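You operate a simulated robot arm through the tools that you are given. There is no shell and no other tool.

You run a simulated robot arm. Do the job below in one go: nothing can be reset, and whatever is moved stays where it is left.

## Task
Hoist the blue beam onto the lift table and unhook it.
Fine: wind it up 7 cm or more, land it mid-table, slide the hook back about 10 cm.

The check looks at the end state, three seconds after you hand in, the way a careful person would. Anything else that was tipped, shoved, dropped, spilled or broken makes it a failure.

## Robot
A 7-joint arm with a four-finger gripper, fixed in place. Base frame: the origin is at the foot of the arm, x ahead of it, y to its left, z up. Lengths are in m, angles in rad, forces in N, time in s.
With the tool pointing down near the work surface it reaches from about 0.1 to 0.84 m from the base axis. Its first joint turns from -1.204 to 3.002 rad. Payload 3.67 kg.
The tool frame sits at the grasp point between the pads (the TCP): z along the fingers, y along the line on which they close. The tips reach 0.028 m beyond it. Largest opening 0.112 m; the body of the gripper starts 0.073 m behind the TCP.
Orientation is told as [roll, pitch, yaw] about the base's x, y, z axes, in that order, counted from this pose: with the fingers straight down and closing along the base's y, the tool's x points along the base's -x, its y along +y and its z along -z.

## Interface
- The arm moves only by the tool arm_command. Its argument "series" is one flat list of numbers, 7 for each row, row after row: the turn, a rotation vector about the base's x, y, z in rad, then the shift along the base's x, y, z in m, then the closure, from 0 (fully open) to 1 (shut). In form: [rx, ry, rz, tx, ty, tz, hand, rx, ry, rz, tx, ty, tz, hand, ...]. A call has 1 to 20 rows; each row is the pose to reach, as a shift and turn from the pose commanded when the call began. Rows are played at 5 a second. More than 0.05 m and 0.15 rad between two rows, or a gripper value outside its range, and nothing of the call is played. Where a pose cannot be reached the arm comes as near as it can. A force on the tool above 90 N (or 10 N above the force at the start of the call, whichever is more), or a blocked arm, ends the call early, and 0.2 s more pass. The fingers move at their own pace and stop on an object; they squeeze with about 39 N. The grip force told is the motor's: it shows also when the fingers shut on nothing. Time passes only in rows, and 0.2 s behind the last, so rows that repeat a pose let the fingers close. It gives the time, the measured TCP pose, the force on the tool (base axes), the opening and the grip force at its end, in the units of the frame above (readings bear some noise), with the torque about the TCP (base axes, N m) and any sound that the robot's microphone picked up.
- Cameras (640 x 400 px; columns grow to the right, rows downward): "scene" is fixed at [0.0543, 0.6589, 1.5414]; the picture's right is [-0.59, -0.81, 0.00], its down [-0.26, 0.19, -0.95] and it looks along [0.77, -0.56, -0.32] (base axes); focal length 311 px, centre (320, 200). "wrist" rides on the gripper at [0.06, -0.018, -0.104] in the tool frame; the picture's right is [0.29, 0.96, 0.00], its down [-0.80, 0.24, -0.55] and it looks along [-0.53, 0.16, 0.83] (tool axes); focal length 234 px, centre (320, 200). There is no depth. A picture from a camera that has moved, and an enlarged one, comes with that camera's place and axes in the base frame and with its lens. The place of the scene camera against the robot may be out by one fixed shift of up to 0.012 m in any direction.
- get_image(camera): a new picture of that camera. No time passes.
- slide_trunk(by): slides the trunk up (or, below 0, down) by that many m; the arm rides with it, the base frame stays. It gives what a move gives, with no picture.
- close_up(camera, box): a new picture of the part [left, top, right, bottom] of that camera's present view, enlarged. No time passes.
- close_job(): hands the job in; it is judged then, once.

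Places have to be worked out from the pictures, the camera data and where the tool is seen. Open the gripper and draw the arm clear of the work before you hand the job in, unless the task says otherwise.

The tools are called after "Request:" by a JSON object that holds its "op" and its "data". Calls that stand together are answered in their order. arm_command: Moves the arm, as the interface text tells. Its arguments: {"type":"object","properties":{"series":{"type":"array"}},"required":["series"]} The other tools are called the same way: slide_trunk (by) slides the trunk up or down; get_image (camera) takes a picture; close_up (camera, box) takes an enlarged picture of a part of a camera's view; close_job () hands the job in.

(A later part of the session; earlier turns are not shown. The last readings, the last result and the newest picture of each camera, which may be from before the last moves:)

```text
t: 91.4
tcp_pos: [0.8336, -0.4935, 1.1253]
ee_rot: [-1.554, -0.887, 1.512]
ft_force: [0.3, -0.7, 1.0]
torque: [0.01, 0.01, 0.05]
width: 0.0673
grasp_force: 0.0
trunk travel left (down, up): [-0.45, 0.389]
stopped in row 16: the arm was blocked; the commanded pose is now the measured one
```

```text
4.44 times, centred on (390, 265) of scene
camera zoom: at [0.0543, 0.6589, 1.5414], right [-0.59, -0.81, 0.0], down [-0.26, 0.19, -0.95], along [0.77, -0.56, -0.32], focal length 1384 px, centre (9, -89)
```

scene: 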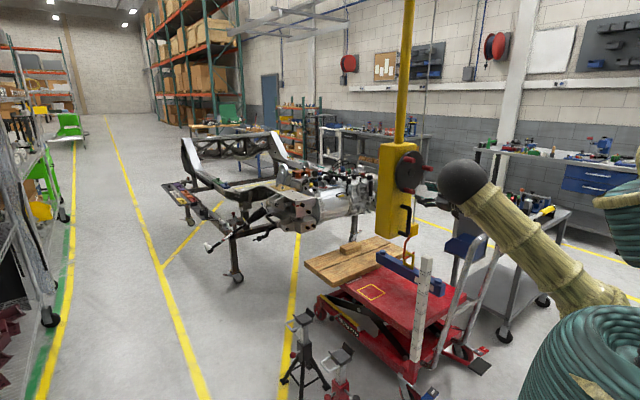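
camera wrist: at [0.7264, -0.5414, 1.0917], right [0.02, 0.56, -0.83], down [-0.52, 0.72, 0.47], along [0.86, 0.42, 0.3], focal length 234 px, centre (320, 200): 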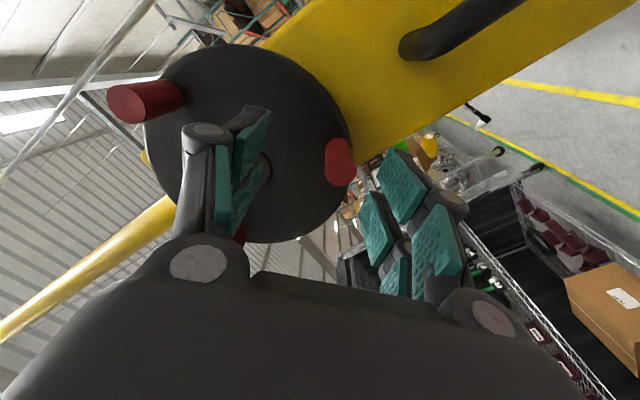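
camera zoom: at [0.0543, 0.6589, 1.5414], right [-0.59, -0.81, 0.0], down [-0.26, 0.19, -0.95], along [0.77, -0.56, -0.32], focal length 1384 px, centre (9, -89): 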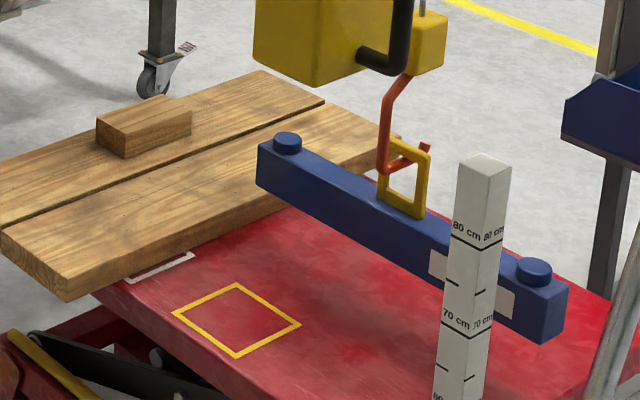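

Nothing was disturbed; the arm's elbow has simply swung to the left in free air. I go back along the arc in small steps, rolling back toward level, to see whether the posture recovers.

Request:
{"op": "arm_command", "data": {"series": [0.07, 0, 0, -0.005, 0.01, 0.008, 0.4, 0.14, 0, 0, -0.01, 0.02, 0.018, 0.4, 0.21, 0, 0, -0.015, 0.03, 0.028, 0.4, 0.28, 0, 0, -0.02, 0.04, 0.038, 0.4, 0.35, 0, 0, -0.02, 0.05, 0.048, 0.4, 0.42, 0, 0, -0.02, 0.055, 0.058, 0.4, 0.5, 0, 0, -0.02, 0.055, 0.07, 0.4, 0.58, 0, 0, -0.02, 0.05, 0.085, 0.4, 0.66, 0, 0, -0.02, 0.045, 0.1, 0.4]}}

Request:
{"op": "get_image", "data": {"camera": "scene"}}

Request:
{"op": "get_image", "data": {"camera": "wrist"}}

```text
t: 92.7
tcp_pos: [0.8174, -0.4858, 1.0524]
ee_rot: [-1.014, -1.231, 0.948]
ft_force: [0.0, -1.0, -0.1]
torque: [0.01, 0.0, 0.03]
width: 0.0672
grasp_force: 0.0
trunk travel left (down, up): [-0.45, 0.389]
stopped in row 6: the arm was blocked; the commanded pose is now the measured one
```

```text
taken
```

scene: 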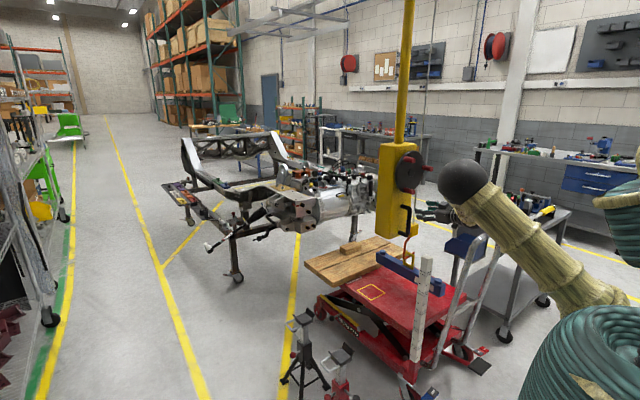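

```text
taken
camera wrist: at [0.7028, -0.5115, 1.0198], right [-0.02, 0.84, -0.54], down [-0.38, 0.49, 0.78], along [0.92, 0.22, 0.31], focal length 234 px, centre (320, 200)
```

wrist: 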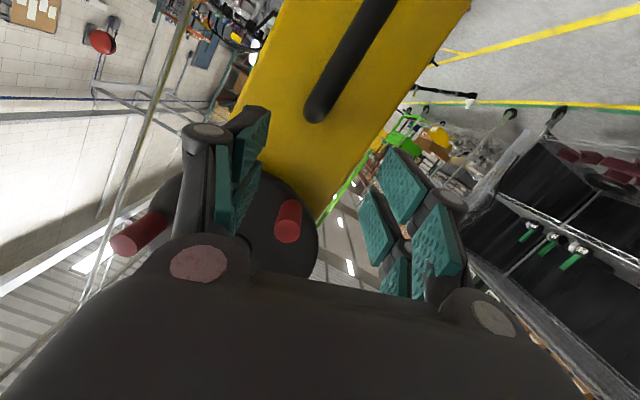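

The arm reports being blocked and drifted the wrong way, so some joint is at its stop in this posture. I look at the posture in detail before choosing a way out.

Request:
{"op": "close_up", "data": {"camera": "scene", "box": [400, 120, 640, 340]}}

Request:
{"op": "close_up", "data": {"camera": "scene", "box": [360, 130, 500, 250]}}

```text
1.82 times, centred on (520, 230) of scene
camera zoom: at [0.0543, 0.6589, 1.5414], right [-0.59, -0.81, 0.0], down [-0.26, 0.19, -0.95], along [0.77, -0.56, -0.32], focal length 566 px, centre (-44, 146)
```

zoom: 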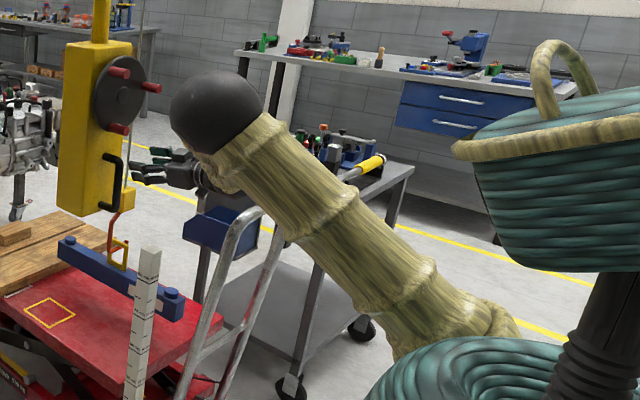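

```text
3.33 times, centred on (430, 190) of scene
camera zoom: at [0.0543, 0.6589, 1.5414], right [-0.59, -0.81, 0.0], down [-0.26, 0.19, -0.95], along [0.77, -0.56, -0.32], focal length 1038 px, centre (-47, 233)
```

zoom: 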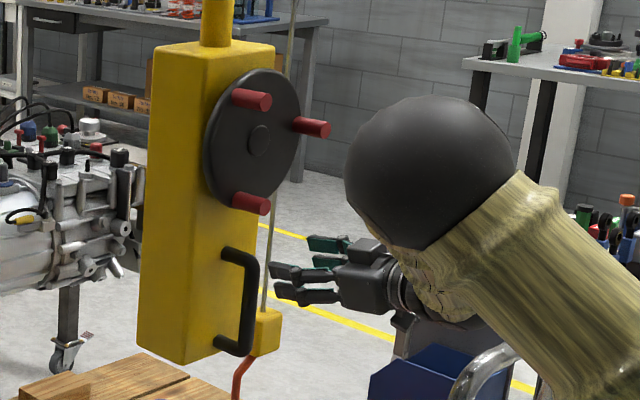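

The elbow has stayed in one place while the hand dropped, so I probe gently: a small straight retreat of 4 cm in −x with no turning, to see how the arm responds in this posture.

Request:
{"op": "arm_command", "data": {"series": [0, 0, 0, 0, 0, 0, 0.4, 0, 0, 0, -0.01, 0, 0, 0.4, 0, 0, 0, -0.02, 0, 0, 0.4, 0, 0, 0, -0.03, 0, 0, 0.4, 0, 0, 0, -0.04, 0, 0, 0.4, 0, 0, 0, -0.04, 0, 0, 0.4]}}

Request:
{"op": "get_image", "data": {"camera": "scene"}}

```text
t: 94.0
tcp_pos: [0.776, -0.495, 1.0451]
ee_rot: [-0.976, -1.236, 0.902]
ft_force: [0.7, 1.3, -0.3]
torque: [0.04, 0.01, 0.04]
width: 0.0672
grasp_force: 0.2
trunk travel left (down, up): [-0.45, 0.389]
```

```text
taken
```

scene: 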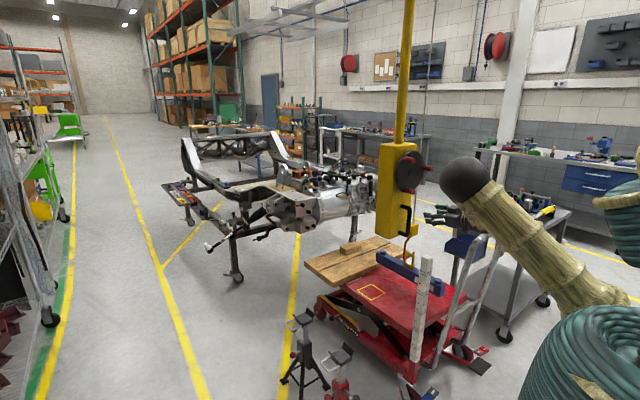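

It followed that well. I continue retreating toward the middle of the arm's workspace (−x, +y, a little up), away from all objects.

Request:
{"op": "arm_command", "data": {"series": [0, 0, 0, -0.015, 0.01, 0.005, 0.4, 0, 0, 0, -0.03, 0.02, 0.01, 0.4, 0, 0, 0, -0.045, 0.035, 0.015, 0.4, 0, 0, 0, -0.06, 0.05, 0.02, 0.4, 0, 0, 0, -0.075, 0.07, 0.03, 0.4, 0, 0, 0, -0.09, 0.09, 0.04, 0.4, 0, 0, 0, -0.105, 0.11, 0.05, 0.4, 0, 0, 0, -0.12, 0.13, 0.06, 0.4]}}

Request:
{"op": "get_image", "data": {"camera": "scene"}}

```text
t: 95.1
tcp_pos: [0.71, -0.4699, 0.9396]
ee_rot: [-0.594, -1.119, 0.517]
ft_force: [0.8, 0.1, 0.1]
torque: [-0.01, -0.04, 0.01]
width: 0.0673
grasp_force: 0.0
trunk travel left (down, up): [-0.45, 0.389]
stopped in row 5: the arm was blocked; the commanded pose is now the measured one
```

```text
taken
```

scene: 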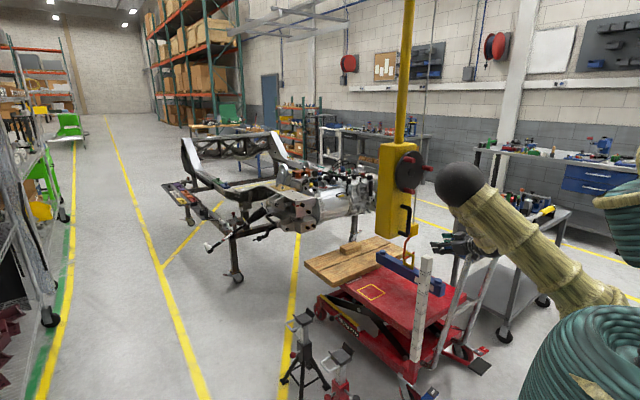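

The hand sinks when asked to go up, so it is at a joint stop, and I don't want it near the post's top (z 0.88). The trunk can lift the whole arm without any joint motion, so I raise it 0.25 m first.

Request:
{"op": "slide_trunk", "data": {"by": 0.25}}

Request:
{"op": "get_image", "data": {"camera": "scene"}}

Request:
{"op": "get_image", "data": {"camera": "wrist"}}

```text
t: 97.6
tcp_pos: [0.7095, -0.4696, 1.1913]
ee_rot: [-0.596, -1.12, 0.517]
ft_force: [-0.1, 0.3, 0.7]
torque: [0.01, 0.01, -0.02]
width: 0.0676
grasp_force: 0.0
trunk travel left (down, up): [-0.7, 0.139]
```

```text
taken
```

scene: 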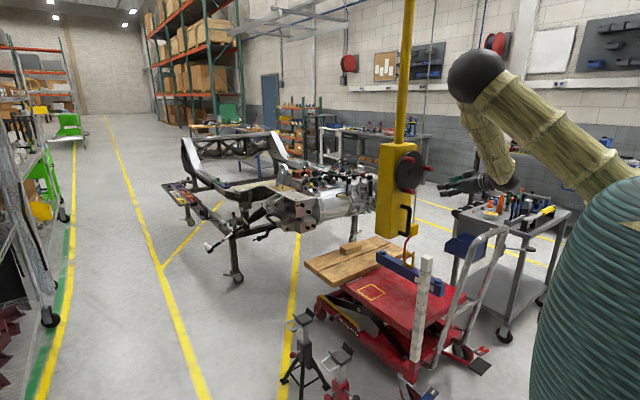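

```text
taken
camera wrist: at [0.5904, -0.4882, 1.1792], right [-0.08, 0.87, -0.49], down [-0.2, 0.47, 0.86], along [0.98, 0.17, 0.14], focal length 234 px, centre (320, 200)
```

wrist: 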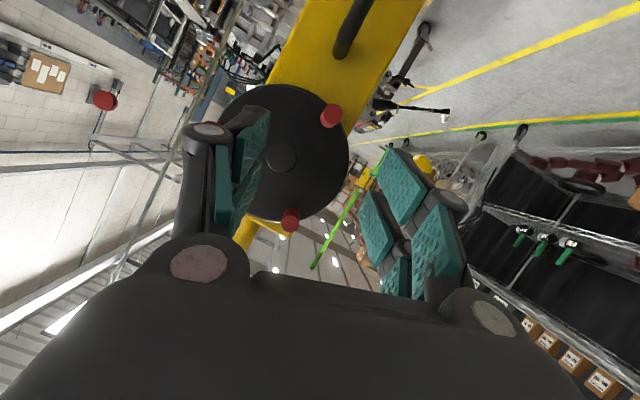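

Now the posture is clear: elbow high and folded, forearm pointing down to the hand. To unfold it toward the starting posture, I turn the tool step by step toward pointing down while drawing it toward the middle, in free air.

Request:
{"op": "arm_command", "data": {"series": [0, 0.1, 0, 0, 0.005, 0, 0.4, 0, 0.2, 0, 0, 0.01, 0, 0.4, 0, 0.3, 0, 0, 0.015, 0, 0.4, 0, 0.4, 0, 0, 0.02, 0, 0.4, 0, 0.5, 0, 0, 0.03, 0, 0.4, 0, 0.6, 0, 0, 0.04, 0, 0.4, 0, 0.6, 0, 0, 0.04, 0, 0.4]}}

Request:
{"op": "get_image", "data": {"camera": "scene"}}

```text
t: 99.0
tcp_pos: [0.6811, -0.4592, 1.0796]
ee_rot: [-0.203, -0.471, 0.188]
ft_force: [0.3, -0.4, 0.3]
torque: [-0.02, 0.01, 0.0]
width: 0.0673
grasp_force: 0.1
trunk travel left (down, up): [-0.7, 0.139]
stopped in row 6: the arm was blocked; the commanded pose is now the measured one
```

```text
taken
```

scene: 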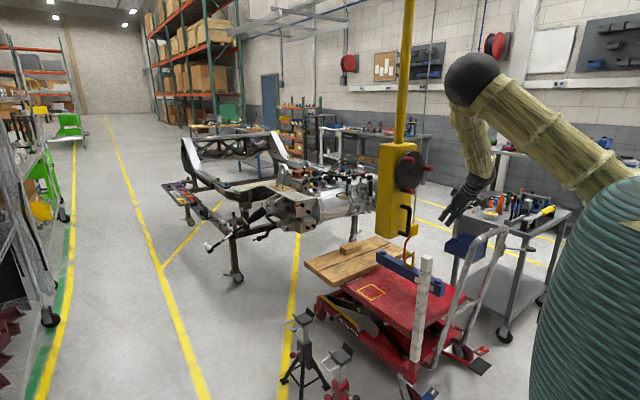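

The upper joints did not move while the wrist did. I probe single directions with small moves: first straight up.

Request:
{"op": "arm_command", "data": {"series": [0, 0, 0, 0, 0, 0.01, 0.4, 0, 0, 0, 0, 0, 0.02, 0.4, 0, 0, 0, 0, 0, 0.03, 0.4, 0, 0, 0, 0, 0, 0.03, 0.4]}}

Request:
{"op": "arm_command", "data": {"series": [0, 0, 0, 0, 0.01, 0, 0.4, 0, 0, 0, 0, 0.02, 0, 0.4, 0, 0, 0, 0, 0.03, 0, 0.4, 0, 0, 0, 0, 0.03, 0, 0.4]}}

Request:
{"op": "get_image", "data": {"camera": "scene"}}

```text
t: 100.0
tcp_pos: [0.6833, -0.4541, 1.1137]
ee_rot: [-0.205, -0.471, 0.193]
ft_force: [0.7, 1.0, 0.4]
torque: [0.05, 0.03, 0.03]
width: 0.0671
grasp_force: 0.1
trunk travel left (down, up): [-0.7, 0.139]
```

```text
t: 101.0
tcp_pos: [0.6821, -0.427, 1.1107]
ee_rot: [-0.202, -0.47, 0.191]
ft_force: [-0.3, -0.4, 0.4]
torque: [-0.01, -0.01, 0.03]
width: 0.0675
grasp_force: 0.1
trunk travel left (down, up): [-0.7, 0.139]
```

```text
taken
```

scene: 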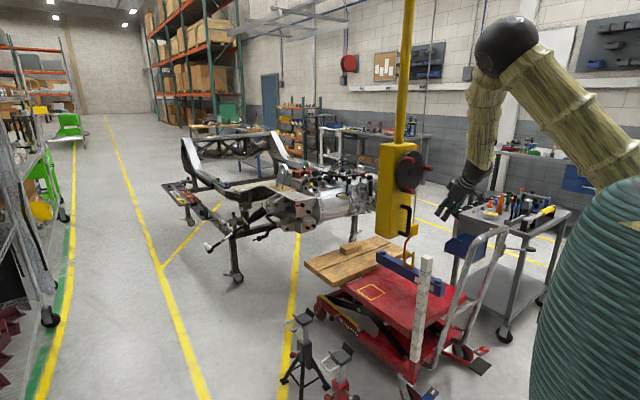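

The arm follows properly again. I keep drawing it up and toward the middle in small steps.

Request:
{"op": "arm_command", "data": {"series": [0, 0.03, 0, -0.005, 0.012, 0.008, 0.4, 0, 0.06, 0, -0.01, 0.024, 0.016, 0.4, 0, 0.09, 0, -0.015, 0.036, 0.024, 0.4, 0, 0.12, 0, -0.02, 0.048, 0.032, 0.4, 0, 0.15, 0, -0.025, 0.06, 0.04, 0.4, 0, 0.18, 0, -0.03, 0.072, 0.048, 0.4, 0, 0.21, 0, -0.035, 0.084, 0.056, 0.4, 0, 0.24, 0, -0.04, 0.096, 0.064, 0.4, 0, 0.27, 0, -0.045, 0.108, 0.072, 0.4, 0, 0.3, 0, -0.05, 0.12, 0.08, 0.4, 0, 0.33, 0, -0.055, 0.132, 0.088, 0.4, 0, 0.36, 0, -0.06, 0.144, 0.096, 0.4, 0, 0.36, 0, -0.06, 0.144, 0.096, 0.4]}}

Request:
{"op": "get_image", "data": {"camera": "scene"}}

```text
t: 103.8
tcp_pos: [0.6218, -0.2815, 1.2082]
ee_rot: [-0.135, -0.118, 0.171]
ft_force: [0.3, -0.1, -0.7]
torque: [0.0, 0.03, 0.0]
width: 0.067
grasp_force: 0.0
trunk travel left (down, up): [-0.7, 0.139]
```

```text
taken
```

scene: 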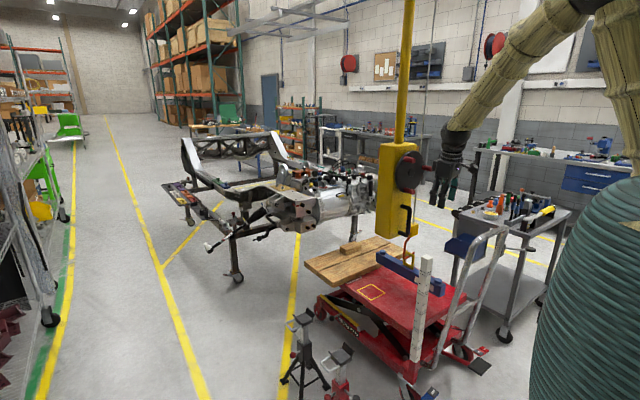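

The posture is back to normal. From here I will turn the wheel differently: tool level, no rolling, closed fingers simply pushing the +y knob down from above, since the winch holds itself. First I straighten the tool to vertical, rise 0.2 m, then lower the trunk to the earlier wheel-working height.

Request:
{"op": "arm_command", "data": {"series": [0.017, 0.015, -0.021, 0, 0, 0.025, 0.4, 0.034, 0.03, -0.043, 0, 0, 0.05, 0.4, 0.05, 0.044, -0.064, 0, 0, 0.075, 0.4, 0.067, 0.059, -0.085, 0, 0, 0.1, 0.4, 0.084, 0.074, -0.107, 0, 0, 0.125, 0.4, 0.101, 0.089, -0.128, 0, 0, 0.15, 0.4, 0.118, 0.103, -0.15, 0, 0, 0.175, 0.4, 0.135, 0.118, -0.171, 0, 0, 0.2, 0.4, 0.135, 0.118, -0.171, 0, 0, 0.2, 0.4]}}

Request:
{"op": "slide_trunk", "data": {"by": -0.25}}

Request:
{"op": "get_image", "data": {"camera": "scene"}}

```text
t: 105.8
tcp_pos: [0.6227, -0.2886, 1.4002]
ee_rot: [0.023, 0.001, -0.013]
ft_force: [-0.6, 0.2, 0.3]
torque: [0.01, 0.0, 0.01]
width: 0.0673
grasp_force: 0.0
trunk travel left (down, up): [-0.7, 0.139]
```

```text
t: 108.3
tcp_pos: [0.6226, -0.2878, 1.1544]
ee_rot: [0.022, -0.004, -0.011]
ft_force: [-0.8, -0.4, -0.9]
torque: [-0.01, 0.01, 0.01]
width: 0.0673
grasp_force: 0.0
trunk travel left (down, up): [-0.45, 0.389]
```

```text
taken
```

scene: 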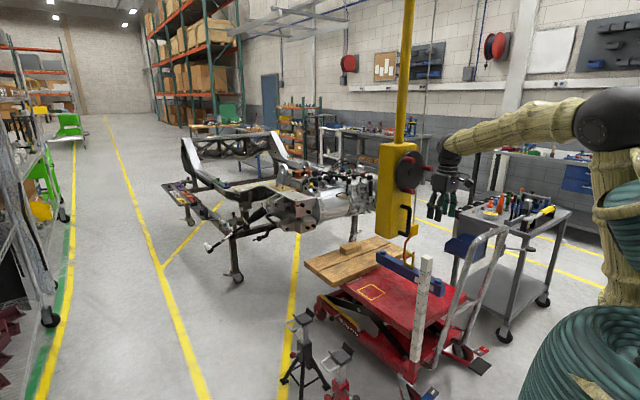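

Good posture again. Now I pitch the tool to level while moving a bit forward and up, in free air.

Request:
{"op": "arm_command", "data": {"series": [-0.002, -0.12, 0.001, 0.008, -0.004, 0.01, 0.6, -0.004, -0.24, 0.002, 0.016, -0.008, 0.02, 0.8, -0.006, -0.36, 0.003, 0.024, -0.012, 0.03, 1, -0.008, -0.48, 0.004, 0.032, -0.016, 0.04, 1, -0.01, -0.6, 0.005, 0.04, -0.02, 0.05, 1, -0.01, -0.72, 0.006, 0.048, -0.024, 0.06, 1, -0.01, -0.84, 0.007, 0.056, -0.028, 0.07, 1, -0.01, -0.96, 0.008, 0.064, -0.032, 0.08, 1, -0.01, -1.08, 0.009, 0.072, -0.036, 0.09, 1, -0.01, -1.2, 0.01, 0.08, -0.04, 0.1, 1, -0.01, -1.32, 0.01, 0.088, -0.044, 0.11, 1, -0.01, -1.44, 0.01, 0.096, -0.048, 0.12, 1, -0.01, -1.565, 0.01, 0.1, -0.052, 0.125, 1, -0.01, -1.565, 0.01, 0.1, -0.052, 0.125, 1]}}

Request:
{"op": "get_image", "data": {"camera": "scene"}}

Request:
{"op": "get_image", "data": {"camera": "wrist"}}

```text
t: 111.5
tcp_pos: [0.7254, -0.3811, 1.2585]
ee_rot: [1.5, -1.47, -1.513]
ft_force: [0.0, -0.5, 0.0]
torque: [-0.03, 0.01, 0.01]
width: 0.0001
grasp_force: 35.8
out of reach, approached as far as the arm can: row 3, 4, 5, 6, 7, 8, 9, 10, 11, 12, 13, 14
trunk travel left (down, up): [-0.45, 0.389]
stopped in row 14: the arm was blocked; the commanded pose is now the measured one
```

```text
taken
```

scene: 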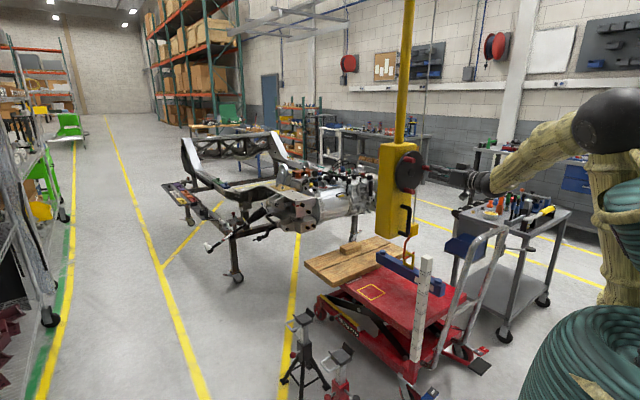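

```text
taken
camera wrist: at [0.6195, -0.3924, 1.1983], right [0.01, 0.98, -0.19], down [-0.55, 0.17, 0.82], along [0.84, 0.1, 0.54], focal length 234 px, centre (320, 200)
```

wrist: 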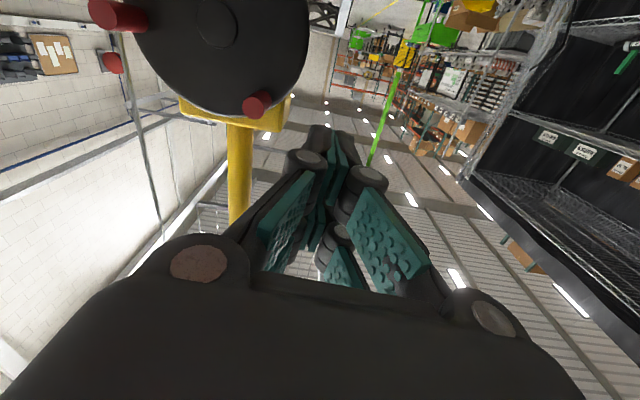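

The tool is level, but pointing straight ahead at this y presses the wrist against a limit. I swing the tool 0.35 rad toward −y so it lines up with the arm, which should relieve it.

Request:
{"op": "arm_command", "data": {"series": [0, 0, -0.06, 0.005, 0, 0.003, 1, 0, 0, -0.12, 0.01, 0, 0.006, 1, 0, 0, -0.18, 0.015, 0, 0.009, 1, 0, 0, -0.24, 0.02, 0, 0.012, 1, 0, 0, -0.3, 0.025, 0, 0.015, 1, 0, 0, -0.35, 0.03, 0, 0.02, 1, 0, 0, -0.35, 0.03, 0, 0.02, 1]}}

Request:
{"op": "get_image", "data": {"camera": "wrist"}}

```text
t: 113.3
tcp_pos: [0.7515, -0.438, 1.2613]
ee_rot: [1.217, -1.374, -1.589]
ft_force: [0.6, 0.1, -0.5]
torque: [0.02, 0.0, 0.0]
width: 0.0001
grasp_force: 35.5
out of reach, approached as far as the arm can: row 6, 7
trunk travel left (down, up): [-0.45, 0.389]
stopped in row 7: the arm was blocked; the commanded pose is now the measured one
```

```text
taken
camera wrist: at [0.6478, -0.4061, 1.2054], right [0.35, 0.93, -0.11], down [-0.43, 0.26, 0.86], along [0.83, -0.25, 0.49], focal length 234 px, centre (320, 200)
```

wrist: 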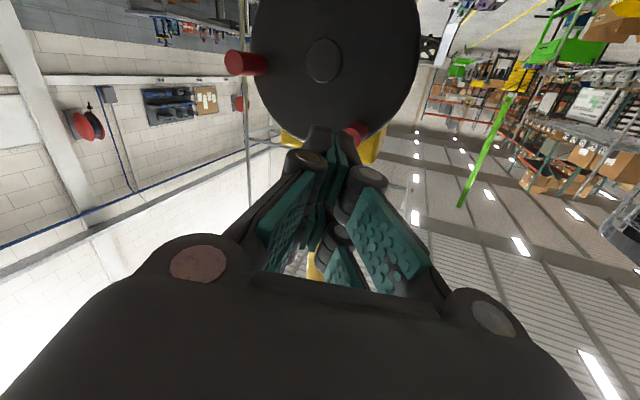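

The limit appears tied to the wrist being too far round to −y and close in; moving outward should relieve it. I move forward and swing the tool a little further toward −y, above the knob height, staying short of the wheel.

Request:
{"op": "arm_command", "data": {"series": [0, 0, -0.03, 0.01, 0.005, 0.005, 1, 0, 0, -0.06, 0.02, 0.01, 0.01, 1, 0, 0, -0.09, 0.03, 0.015, 0.015, 1, 0, 0, -0.12, 0.04, 0.02, 0.02, 1, 0, 0, -0.15, 0.05, 0.025, 0.025, 1, 0, 0, -0.15, 0.05, 0.025, 0.025, 1]}}

Request:
{"op": "get_image", "data": {"camera": "wrist"}}

Request:
{"op": "get_image", "data": {"camera": "scene"}}

```text
t: 114.9
tcp_pos: [0.7917, -0.4936, 1.2891]
ee_rot: [1.149, -1.261, -1.678]
ft_force: [-0.6, -0.4, -0.4]
torque: [0.0, -0.03, 0.01]
width: 0.0
grasp_force: 35.4
out of reach, approached as far as the arm can: row 3, 4, 5, 6
trunk travel left (down, up): [-0.45, 0.389]
stopped in row 6: the arm was blocked; the commanded pose is now the measured one
```

```text
taken
camera wrist: at [0.693, -0.4401, 1.2402], right [0.49, 0.87, -0.01], down [-0.39, 0.22, 0.9], along [0.78, -0.43, 0.45], focal length 234 px, centre (320, 200)
```

wrist: 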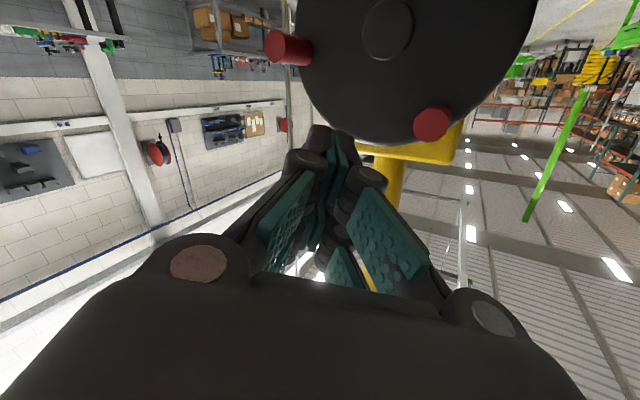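

```text
taken
```

scene: 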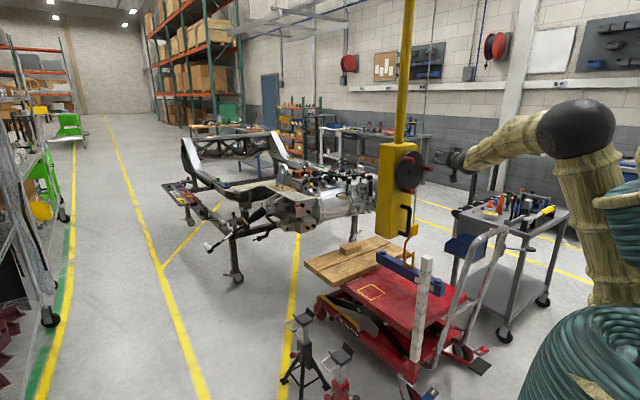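

The pattern is clear now: the tool's roll is at its lower stop here (negative roll fails, +0.87 worked). So I roll the tool positive, which puts the fingers above/below the knob, even better for turning. First I roll +0.9 about the tool's own axis, in place.

Request:
{"op": "arm_command", "data": {"series": [0.086, -0.048, -0.013, 0, 0, 0, 1, 0.173, -0.096, -0.026, 0, 0, 0, 1, 0.26, -0.144, -0.039, 0, 0, 0, 1, 0.346, -0.192, -0.052, 0, 0, 0, 1, 0.433, -0.24, -0.065, 0, 0, 0, 1, 0.519, -0.288, -0.077, 0, 0, 0, 1, 0.606, -0.336, -0.09, 0, 0, 0, 1, 0.692, -0.384, -0.103, 0, 0, 0, 1, 0.779, -0.432, -0.116, 0, 0, 0, 1, 0.779, -0.432, -0.116, 0, 0, 0, 1]}}

Request:
{"op": "get_image", "data": {"camera": "wrist"}}

```text
t: 117.3
tcp_pos: [0.7734, -0.5543, 1.2663]
ee_rot: [1.391, -0.281, -2.062]
ft_force: [0.0, 0.7, -0.4]
torque: [0.02, 0.0, -0.01]
width: 0.0
grasp_force: 35.5
trunk travel left (down, up): [-0.45, 0.389]
stopped in row 10: the arm was blocked; the commanded pose is now the measured one
```

```text
taken
camera wrist: at [0.7075, -0.4545, 1.2501], right [0.4, 0.39, 0.82], down [-0.76, -0.36, 0.54], along [0.51, -0.85, 0.16], focal length 234 px, centre (320, 200)
```

wrist: 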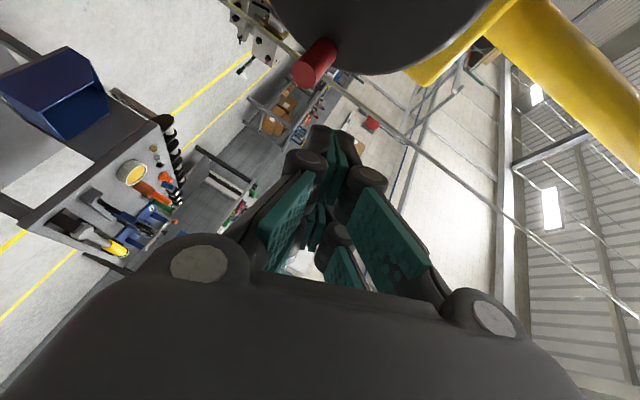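

The hand turned but drifted 6 cm, and the arm reports being blocked without being out of reach. I check the scene for whatever the arm may be touching.

Request:
{"op": "get_image", "data": {"camera": "scene"}}

Request:
{"op": "close_up", "data": {"camera": "scene", "box": [380, 60, 640, 280]}}

```text
taken
```

scene: 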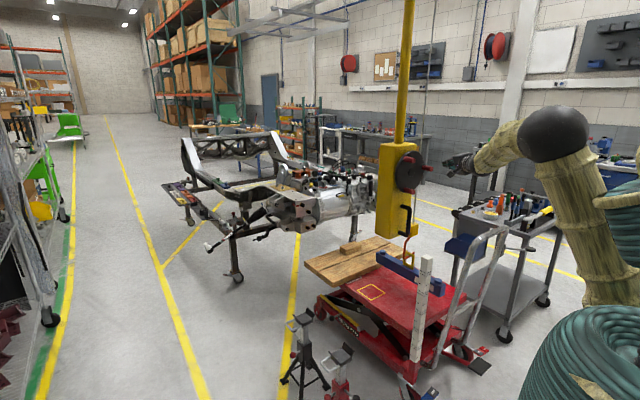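

```text
1.82 times, centred on (510, 170) of scene
camera zoom: at [0.0543, 0.6589, 1.5414], right [-0.59, -0.81, 0.0], down [-0.26, 0.19, -0.95], along [0.77, -0.56, -0.32], focal length 566 px, centre (-26, 254)
```

zoom: 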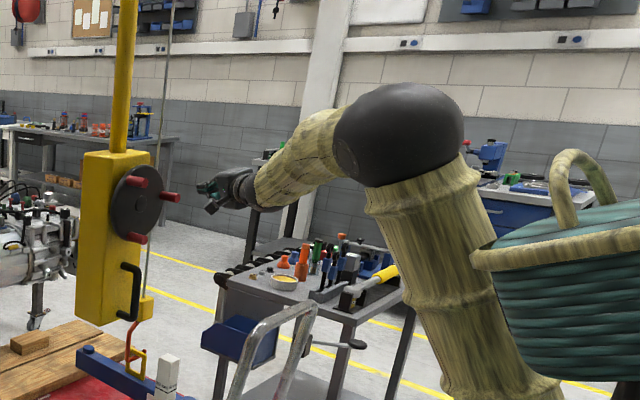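

The elbow has swung toward the robot's own body, which is what blocks it. The posture I used for the handle (tool nose-down 0.45 rad, further out) was fine all the way, so I will use that for the wheel. First I undo the roll while drawing slightly toward +y.

Request:
{"op": "arm_command", "data": {"series": [-0.08, 0.048, 0.013, -0.003, 0.005, 0, 1, -0.16, 0.096, 0.026, -0.006, 0.01, 0, 1, -0.24, 0.144, 0.039, -0.009, 0.015, 0, 1, -0.32, 0.192, 0.052, -0.012, 0.02, 0, 1, -0.4, 0.24, 0.065, -0.015, 0.025, 0, 1, -0.48, 0.288, 0.077, -0.018, 0.03, 0, 1, -0.56, 0.336, 0.09, -0.021, 0.035, 0, 1, -0.64, 0.384, 0.103, -0.024, 0.04, 0, 1, -0.72, 0.432, 0.116, -0.027, 0.045, 0, 1]}}

Request:
{"op": "get_image", "data": {"camera": "scene"}}

```text
t: 119.5
tcp_pos: [0.7328, -0.5678, 1.2262]
ee_rot: [1.134, -1.011, -1.793]
ft_force: [0.3, 0.1, -0.1]
torque: [-0.03, 0.01, -0.02]
width: 0.0002
grasp_force: 35.2
trunk travel left (down, up): [-0.45, 0.389]
stopped in row 9: the arm was blocked; the commanded pose is now the measured one
```

```text
taken
```

scene: 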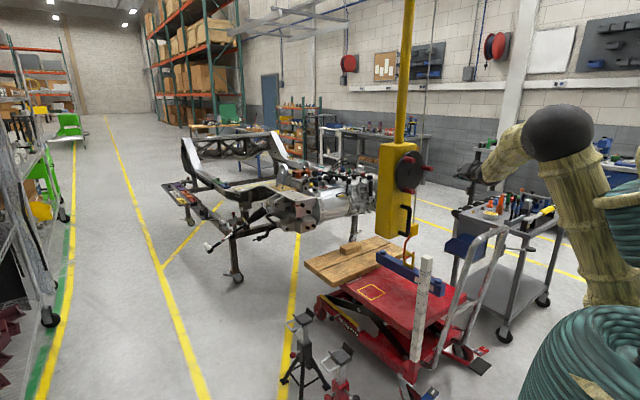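

It keeps drifting with the elbow stuck, so I use the escape that worked before: raise the trunk for clearance, then turn the tool toward pointing down.

Request:
{"op": "slide_trunk", "data": {"by": 0.25}}

Request:
{"op": "arm_command", "data": {"series": [0.0564, 0.0826, 0, 0, 0, 0, 1, 0.113, 0.165, 0, 0, 0, 0, 1, 0.169, 0.248, 0, 0, 0, 0, 1, 0.226, 0.33, 0, 0, 0, 0, 1, 0.282, 0.413, 0, 0, 0, 0, 1, 0.338, 0.496, 0, 0, 0, 0, 1, 0.395, 0.578, 0, 0, 0, 0, 1, 0.451, 0.661, 0, 0, 0, 0, 1, 0.508, 0.743, 0, 0, 0, 0, 1, 0.508, 0.743, 0, 0, 0, 0, 1]}}

Request:
{"op": "get_image", "data": {"camera": "scene"}}

```text
t: 122.1
tcp_pos: [0.7335, -0.5671, 1.4778]
ee_rot: [1.135, -1.014, -1.793]
ft_force: [0.2, 0.4, 0.0]
torque: [-0.01, -0.01, -0.03]
width: 0.0001
grasp_force: 35.8
trunk travel left (down, up): [-0.7, 0.139]
```

```text
t: 124.3
tcp_pos: [0.7325, -0.5659, 1.4787]
ee_rot: [0.232, -0.385, -1.157]
ft_force: [-0.5, 0.5, 1.1]
torque: [0.0, 0.01, -0.03]
width: 0.0
grasp_force: 35.5
out of reach, approached as far as the arm can: row 3, 4, 5, 6, 7
trunk travel left (down, up): [-0.7, 0.139]
```

```text
taken
```

scene: 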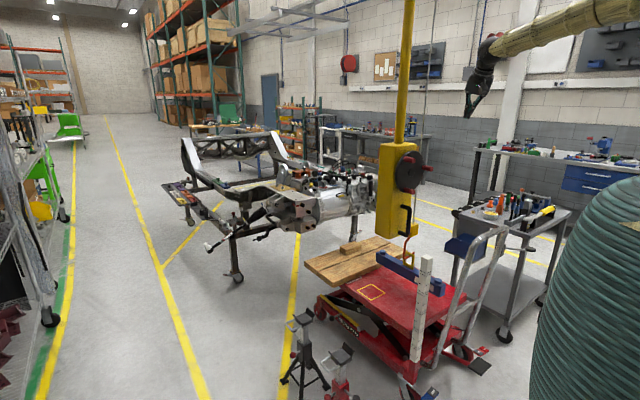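

Tracking is normal again with the tool pointing down at a safe height. I turn the yaw back and move toward the middle of the workspace.

Request:
{"op": "arm_command", "data": {"series": [0, 0, 0.1157, -0.008, 0.03, 0, 0.8, 0, 0, 0.2314, -0.016, 0.06, 0, 0.4, 0, 0, 0.3471, -0.024, 0.09, 0, 0.4, 0, 0, 0.4628, -0.032, 0.12, 0, 0.4, 0, 0, 0.5785, -0.04, 0.15, 0, 0.4, 0, 0, 0.6942, -0.048, 0.18, 0, 0.4, 0, 0, 0.8099, -0.056, 0.21, 0, 0.4, 0, 0, 0.9256, -0.064, 0.24, 0, 0.4, 0, 0, 1.0413, -0.072, 0.27, 0, 0.4, 0, 0, 1.157, -0.08, 0.3, 0, 0.4, 0, 0, 1.157, -0.08, 0.3, 0, 0.4]}}

Request:
{"op": "arm_command", "data": {"series": [0, 0.1, 0, -0.01, 0.03, 0, 0.4, 0, 0.2, 0, -0.02, 0.06, 0, 0.4, 0, 0.3, 0, -0.03, 0.09, 0, 0.4, 0, 0.385, 0, -0.04, 0.12, 0, 0.4, 0, 0.385, 0, -0.04, 0.15, 0, 0.4, 0, 0.385, 0, -0.04, 0.18, 0, 0.4, 0, 0.385, 0, -0.04, 0.21, 0, 0.4, 0, 0.385, 0, -0.04, 0.24, 0, 0.4, 0, 0.385, 0, -0.04, 0.27, 0, 0.4, 0, 0.385, 0, -0.04, 0.27, 0, 0.4]}}

Request:
{"op": "get_image", "data": {"camera": "scene"}}

```text
t: 126.7
tcp_pos: [0.6537, -0.2687, 1.4771]
ee_rot: [0.233, -0.387, 0.001]
ft_force: [0.0, -1.5, 0.1]
torque: [0.06, -0.01, 0.04]
width: 0.0672
grasp_force: 0.1
out of reach, approached as far as the arm can: row 1, 2, 3, 4
trunk travel left (down, up): [-0.7, 0.139]
```

```text
t: 128.9
tcp_pos: [0.6135, 0.0017, 1.4787]
ee_rot: [0.233, -0.001, 0.001]
ft_force: [-1.0, -0.3, 0.4]
torque: [0.04, 0.03, 0.01]
width: 0.0671
grasp_force: 0.1
trunk travel left (down, up): [-0.7, 0.139]
```

```text
taken
```

scene: 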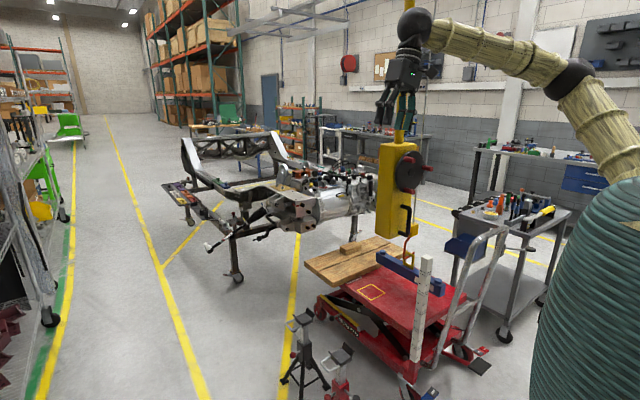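

Arm posture is good again. I take out the residual roll, lower the trunk to working height, and then pitch to the nose-down posture that worked for the handle, out in front at z≈1.34.

Request:
{"op": "arm_command", "data": {"series": [-0.08, 0, 0, 0.01, 0.01, 0, 0.7, -0.16, 0, 0, 0.02, 0.02, 0, 1, -0.233, 0, 0, 0.03, 0.03, 0, 1, -0.233, 0, 0, 0.03, 0.03, 0, 1]}}

Request:
{"op": "slide_trunk", "data": {"by": -0.25}}

Request:
{"op": "arm_command", "data": {"series": [0, -0.112, 0, 0.022, 0, 0.011, 1, 0, -0.224, 0, 0.044, 0, 0.022, 1, 0, -0.336, 0, 0.066, 0, 0.033, 1, 0, -0.448, 0, 0.088, 0, 0.044, 1, 0, -0.56, 0, 0.11, 0, 0.055, 1, 0, -0.672, 0, 0.132, 0, 0.066, 1, 0, -0.784, 0, 0.154, 0, 0.077, 1, 0, -0.896, 0, 0.176, 0, 0.088, 1, 0, -1.008, 0, 0.198, 0, 0.099, 1, 0, -1.12, 0, 0.22, 0, 0.11, 1, 0, -1.12, 0, 0.22, 0, 0.11, 1]}}

Request:
{"op": "get_image", "data": {"camera": "scene"}}

```text
t: 129.9
tcp_pos: [0.6445, 0.0332, 1.4785]
ee_rot: [0.0, -0.003, 0.001]
ft_force: [0.7, -0.7, 0.0]
torque: [0.07, 0.0, 0.02]
width: 0.0001
grasp_force: 36.0
trunk travel left (down, up): [-0.7, 0.139]
```

```text
t: 132.5
tcp_pos: [0.6444, 0.034, 1.2294]
ee_rot: [-0.001, -0.001, 0.001]
ft_force: [-0.1, 0.7, -1.0]
torque: [0.01, 0.0, 0.02]
width: 0.0
grasp_force: 35.3
trunk travel left (down, up): [-0.45, 0.389]
```

```text
t: 134.9
tcp_pos: [0.8648, 0.0343, 1.3386]
ee_rot: [-0.002, -1.123, 0.0]
ft_force: [0.5, 0.2, 0.4]
torque: [-0.01, 0.02, -0.03]
width: 0.0
grasp_force: 35.5
trunk travel left (down, up): [-0.45, 0.389]
```

```text
taken
```

scene: 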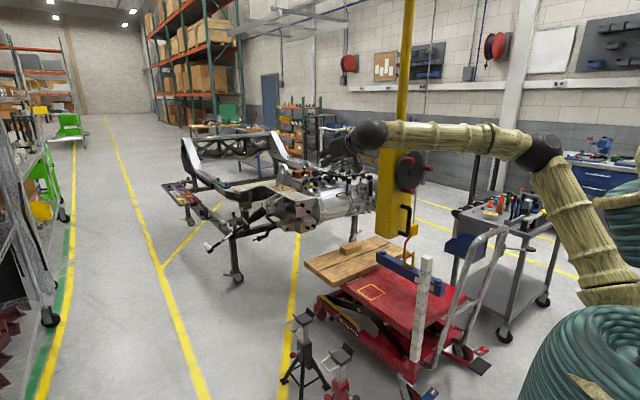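

Tracking is exact now. I move sideways to y≈−0.454 at z≈1.34, above the wheel's knobs, keeping this posture.

Request:
{"op": "arm_command", "data": {"series": [0, 0, 0, 0.002, -0.03, 0, 1, 0, 0, 0, 0.004, -0.06, 0, 1, 0, 0, 0, 0.006, -0.09, 0, 1, 0, 0, 0, 0.008, -0.12, 0, 1, 0, 0, 0, 0.01, -0.15, 0, 1, 0, 0, 0, 0.012, -0.18, 0, 1, 0, 0, 0, 0.014, -0.21, 0, 1, 0, 0, 0, 0.016, -0.24, 0, 1, 0, 0, 0, 0.018, -0.27, 0, 1, 0, 0, 0, 0.02, -0.3, 0, 1, 0, 0, 0, 0.022, -0.33, 0, 1, 0, 0, 0, 0.024, -0.36, 0, 1, 0, 0, 0, 0.025, -0.39, 0, 1, 0, 0, 0, 0.025, -0.42, 0, 1, 0, 0, 0, 0.025, -0.45, 0, 1, 0, 0, 0, 0.025, -0.475, 0, 1, 0, 0, 0, 0.025, -0.488, 0, 1, 0, 0, 0, 0.025, -0.488, 0, 1]}}

Request:
{"op": "get_image", "data": {"camera": "wrist"}}

Request:
{"op": "get_image", "data": {"camera": "scene"}}

```text
t: 138.7
tcp_pos: [0.8894, -0.4544, 1.3374]
ee_rot: [0.0, -1.12, 0.0]
ft_force: [-0.1, -0.5, 0.2]
torque: [0.0, -0.04, -0.03]
width: 0.0001
grasp_force: 36.0
trunk travel left (down, up): [-0.45, 0.389]
```

```text
taken
camera wrist: at [0.7692, -0.4726, 1.3293], right [-0.12, 0.96, -0.26], down [-0.15, 0.24, 0.96], along [0.98, 0.16, 0.12], focal length 234 px, centre (320, 200)
```

wrist: 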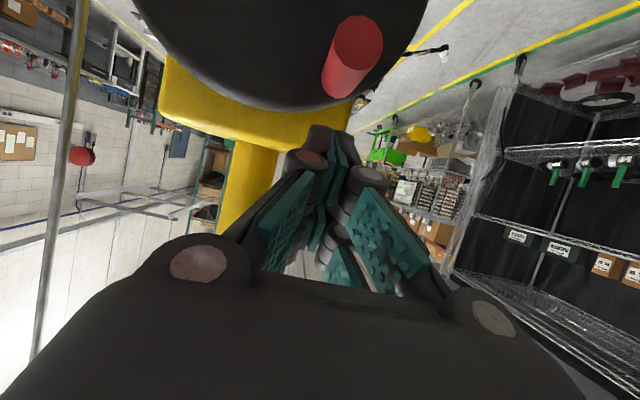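

```text
taken
```

scene: 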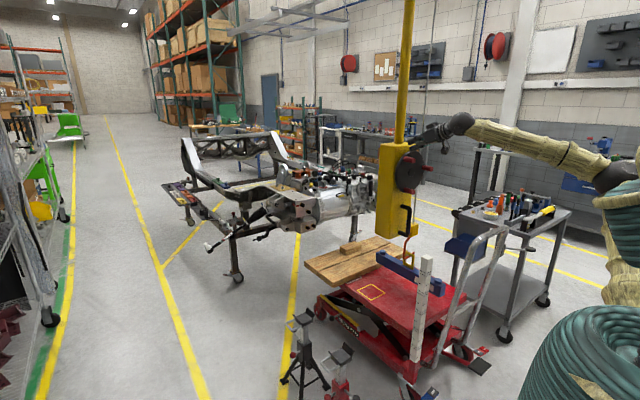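

Clean posture, no limits. The knob's centre measures (−0.456, 1.267), i.e. at 52°. I come down on top of it with the closed fingertips and push it down along its arc to the horizontal, about 0.9 rad, which should lower the beam roughly 3.5 cm.

Request:
{"op": "arm_command", "data": {"series": [0, 0, 0, 0, -0.001, -0.02, 1, 0, 0, 0, 0, -0.0016, -0.034, 1, 0, 0, 0, 0, -0.0016, -0.039, 1, 0, 0, 0, 0, 0.0053, -0.045, 1, 0, 0, 0, 0, 0.011, -0.0512, 1, 0, 0, 0, 0, 0.0161, -0.0579, 1, 0, 0, 0, 0, 0.0206, -0.0651, 1, 0, 0, 0, 0, 0.0242, -0.0727, 1, 0, 0, 0, 0, 0.0271, -0.0806, 1, 0, 0, 0, 0, 0.0292, -0.0888, 1, 0, 0, 0, 0, 0.0305, -0.0972, 1, 0, 0, 0, 0, 0.0309, -0.1056, 1, 0, 0, 0, 0, 0.0309, -0.1056, 1]}}

Request:
{"op": "get_image", "data": {"camera": "wrist"}}

Request:
{"op": "get_image", "data": {"camera": "scene"}}

Request:
{"op": "close_up", "data": {"camera": "scene", "box": [330, 220, 450, 310]}}

```text
t: 141.5
tcp_pos: [0.8883, -0.4225, 1.2312]
ee_rot: [-0.003, -1.121, -0.001]
ft_force: [-0.1, -0.1, 3.7]
torque: [0.0, 0.01, -0.04]
width: 0.0063
grasp_force: 36.2
trunk travel left (down, up): [-0.45, 0.389]
```

```text
taken
camera wrist: at [0.7688, -0.4415, 1.2237], right [-0.12, 0.96, -0.26], down [-0.15, 0.24, 0.96], along [0.98, 0.16, 0.12], focal length 234 px, centre (320, 200)
```

wrist: 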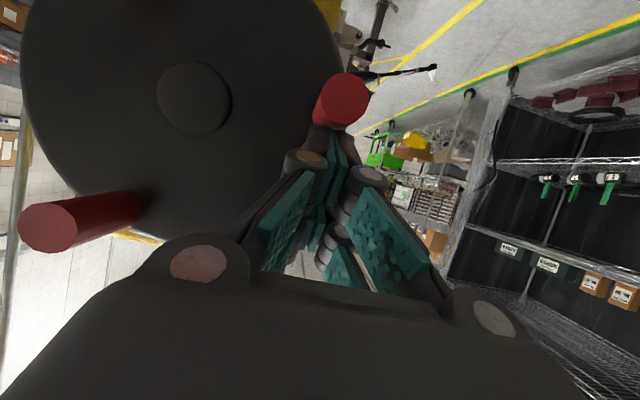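

```text
taken
```

scene: 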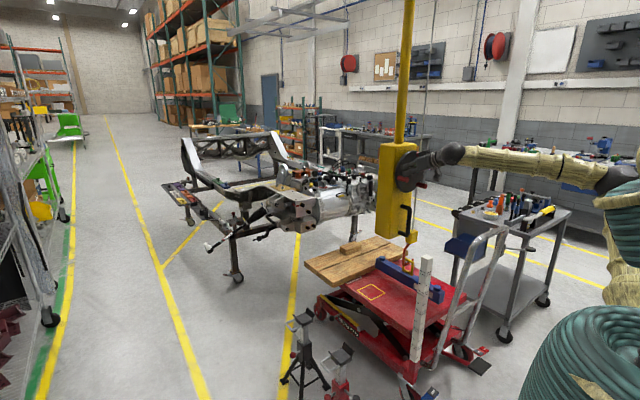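

```text
4.44 times, centred on (390, 265) of scene
camera zoom: at [0.0543, 0.6589, 1.5414], right [-0.59, -0.81, 0.0], down [-0.26, 0.19, -0.95], along [0.77, -0.56, -0.32], focal length 1384 px, centre (9, -89)
```

zoom: 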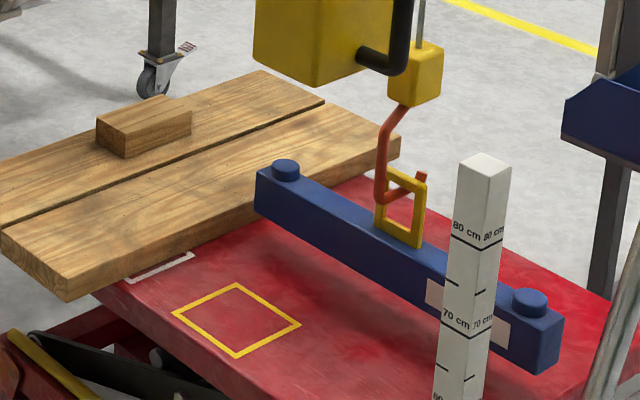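

Pushing works well: the beam came down about 4 cm, level, and the crane stayed put; the knob is now at −9°. I push on down to about −57°, lowering another 3.3 cm; the beam should then still be about 2 cm above the table.

Request:
{"op": "arm_command", "data": {"series": [0, 0, 0, 0, -0.0016, -0.008, 1, 0, 0, 0, 0, -0.0041, -0.0161, 1, 0, 0, 0, 0, -0.0074, -0.0239, 1, 0, 0, 0, 0, -0.0115, -0.0313, 1, 0, 0, 0, 0, -0.0162, -0.0383, 1, 0, 0, 0, 0, -0.0217, -0.0447, 1, 0, 0, 0, 0, -0.0277, -0.0506, 1, 0, 0, 0, 0, -0.0344, -0.0559, 1, 0, 0, 0, 0, -0.038, -0.0582, 1, 0, 0, 0, 0, -0.038, -0.0582, 1]}}

Request:
{"op": "get_image", "data": {"camera": "wrist"}}

Request:
{"op": "close_up", "data": {"camera": "scene", "box": [330, 220, 450, 310]}}

```text
t: 143.7
tcp_pos: [0.8879, -0.4606, 1.1742]
ee_rot: [-0.002, -1.121, 0.0]
ft_force: [0.4, 1.8, 5.7]
torque: [0.05, -0.06, 0.09]
width: 0.0062
grasp_force: 35.7
trunk travel left (down, up): [-0.45, 0.389]
```

```text
taken
camera wrist: at [0.7677, -0.4799, 1.1652], right [-0.12, 0.96, -0.26], down [-0.15, 0.24, 0.96], along [0.98, 0.16, 0.12], focal length 234 px, centre (320, 200)
```

wrist: 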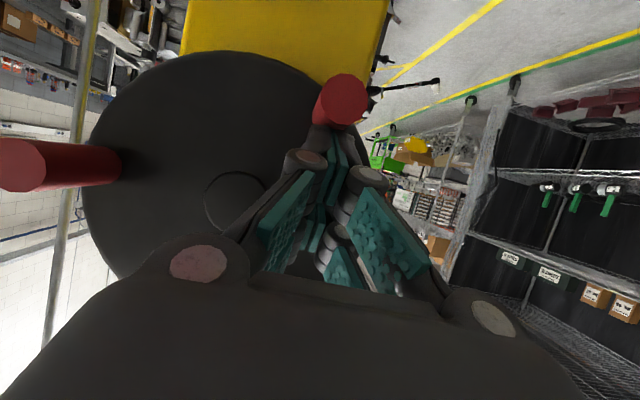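

```text
4.44 times, centred on (390, 265) of scene
camera zoom: at [0.0543, 0.6589, 1.5414], right [-0.59, -0.81, 0.0], down [-0.26, 0.19, -0.95], along [0.77, -0.56, -0.32], focal length 1384 px, centre (9, -89)
```

zoom: 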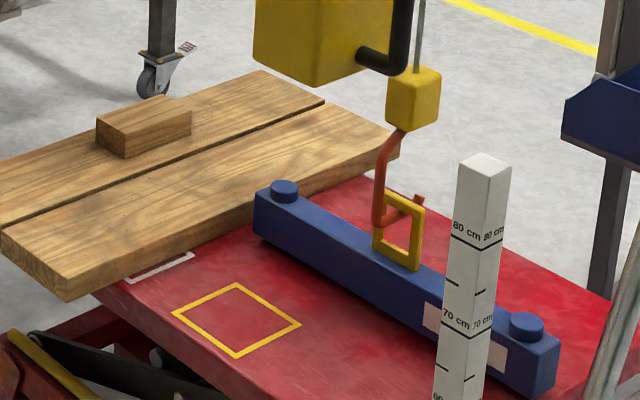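

The beam is down to roughly 2 cm above the table, still hanging and level. I lift off, go round to +y, up and over, to stand above the next knob, which should be at about 62° (−0.469, 1.275).

Request:
{"op": "arm_command", "data": {"series": [0, 0, 0, 0, 0.005, 0.012, 1, 0, 0, 0, -0.01, 0.035, 0.02, 1, 0, 0, 0, -0.02, 0.07, 0.035, 1, 0, 0, 0, -0.02, 0.1, 0.065, 1, 0, 0, 0, -0.02, 0.1, 0.105, 1, 0, 0, 0, -0.02, 0.1, 0.145, 1, 0, 0, 0, -0.02, 0.1, 0.18, 1, 0, 0, 0, -0.01, 0.06, 0.18, 1, 0, 0, 0, 0, 0.02, 0.18, 1, 0, 0, 0, 0, -0.008, 0.18, 1, 0, 0, 0, 0, -0.008, 0.18, 1]}}

Request:
{"op": "get_image", "data": {"camera": "wrist"}}

Request:
{"op": "close_up", "data": {"camera": "scene", "box": [330, 220, 450, 310]}}

```text
t: 146.1
tcp_pos: [0.8874, -0.4688, 1.3546]
ee_rot: [-0.006, -1.12, 0.002]
ft_force: [-0.6, 0.5, 0.2]
torque: [-0.01, -0.03, 0.0]
width: 0.0
grasp_force: 35.9
trunk travel left (down, up): [-0.45, 0.389]
```

```text
taken
camera wrist: at [0.7684, -0.4877, 1.3453], right [-0.12, 0.96, -0.26], down [-0.15, 0.24, 0.96], along [0.98, 0.16, 0.12], focal length 234 px, centre (320, 200)
```

wrist: 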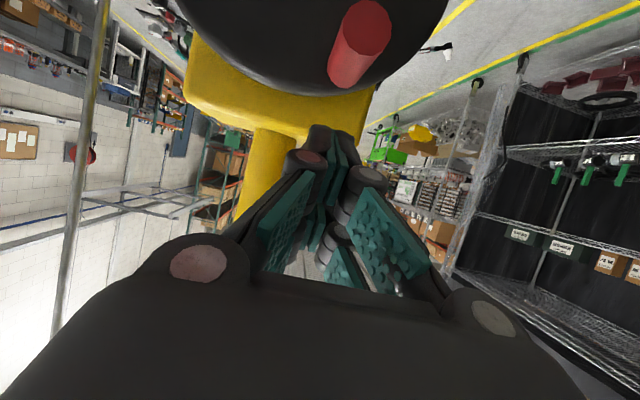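

```text
4.44 times, centred on (390, 265) of scene
camera zoom: at [0.0543, 0.6589, 1.5414], right [-0.59, -0.81, 0.0], down [-0.26, 0.19, -0.95], along [0.77, -0.56, -0.32], focal length 1384 px, centre (9, -89)
```

zoom: 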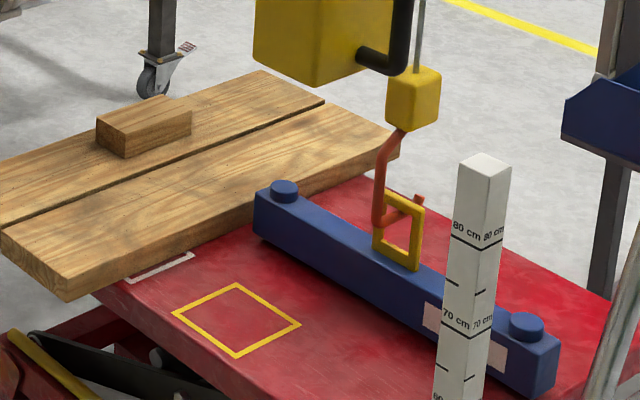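

The next knob is exactly where expected. I push it from 62° to about 29° (about 2.3 cm of lowering), which should just bring the beam onto the table.

Request:
{"op": "arm_command", "data": {"series": [0, 0, 0, 0, 0, -0.02, 1, 0, 0, 0, 0, -0.0003, -0.033, 1, 0, 0, 0, 0, 0.003, -0.0378, 1, 0, 0, 0, 0, 0.0062, -0.0396, 1, 0, 0, 0, 0, 0.0097, -0.042, 1, 0, 0, 0, 0, 0.013, -0.0445, 1, 0, 0, 0, 0, 0.0162, -0.0472, 1, 0, 0, 0, 0, 0.0193, -0.05, 1, 0, 0, 0, 0, 0.0222, -0.0531, 1, 0, 0, 0, 0, 0.025, -0.0562, 1, 0, 0, 0, 0, 0.0276, -0.0595, 1, 0, 0, 0, 0, 0.0301, -0.0629, 1, 0, 0, 0, 0, 0.0323, -0.0664, 1, 0, 0, 0, 0, 0.0345, -0.07, 1, 0, 0, 0, 0, 0.0345, -0.07, 1]}}

Request:
{"op": "get_image", "data": {"camera": "wrist"}}

Request:
{"op": "close_up", "data": {"camera": "scene", "box": [330, 220, 450, 310]}}

```text
t: 149.3
tcp_pos: [0.8883, -0.4349, 1.2849]
ee_rot: [-0.002, -1.12, 0.0]
ft_force: [-2.9, 0.3, 5.0]
torque: [-0.03, 0.04, -0.01]
width: 0.0
grasp_force: 35.9
trunk travel left (down, up): [-0.45, 0.389]
```

```text
taken
camera wrist: at [0.7683, -0.4534, 1.2755], right [-0.12, 0.96, -0.26], down [-0.15, 0.24, 0.96], along [0.98, 0.16, 0.11], focal length 234 px, centre (320, 200)
```

wrist: 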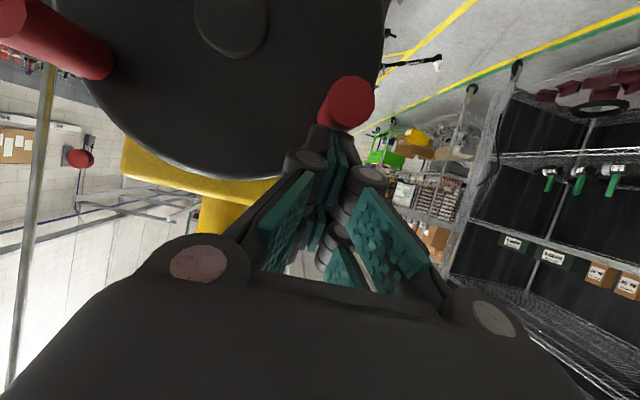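

```text
4.44 times, centred on (390, 265) of scene
camera zoom: at [0.0543, 0.6589, 1.5414], right [-0.59, -0.81, 0.0], down [-0.26, 0.19, -0.95], along [0.77, -0.56, -0.32], focal length 1384 px, centre (9, -89)
```

zoom: 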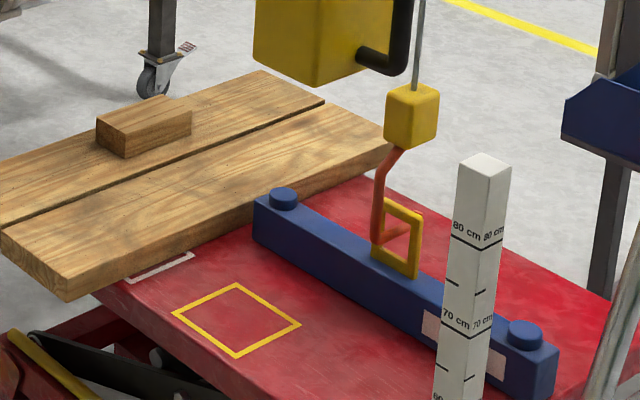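

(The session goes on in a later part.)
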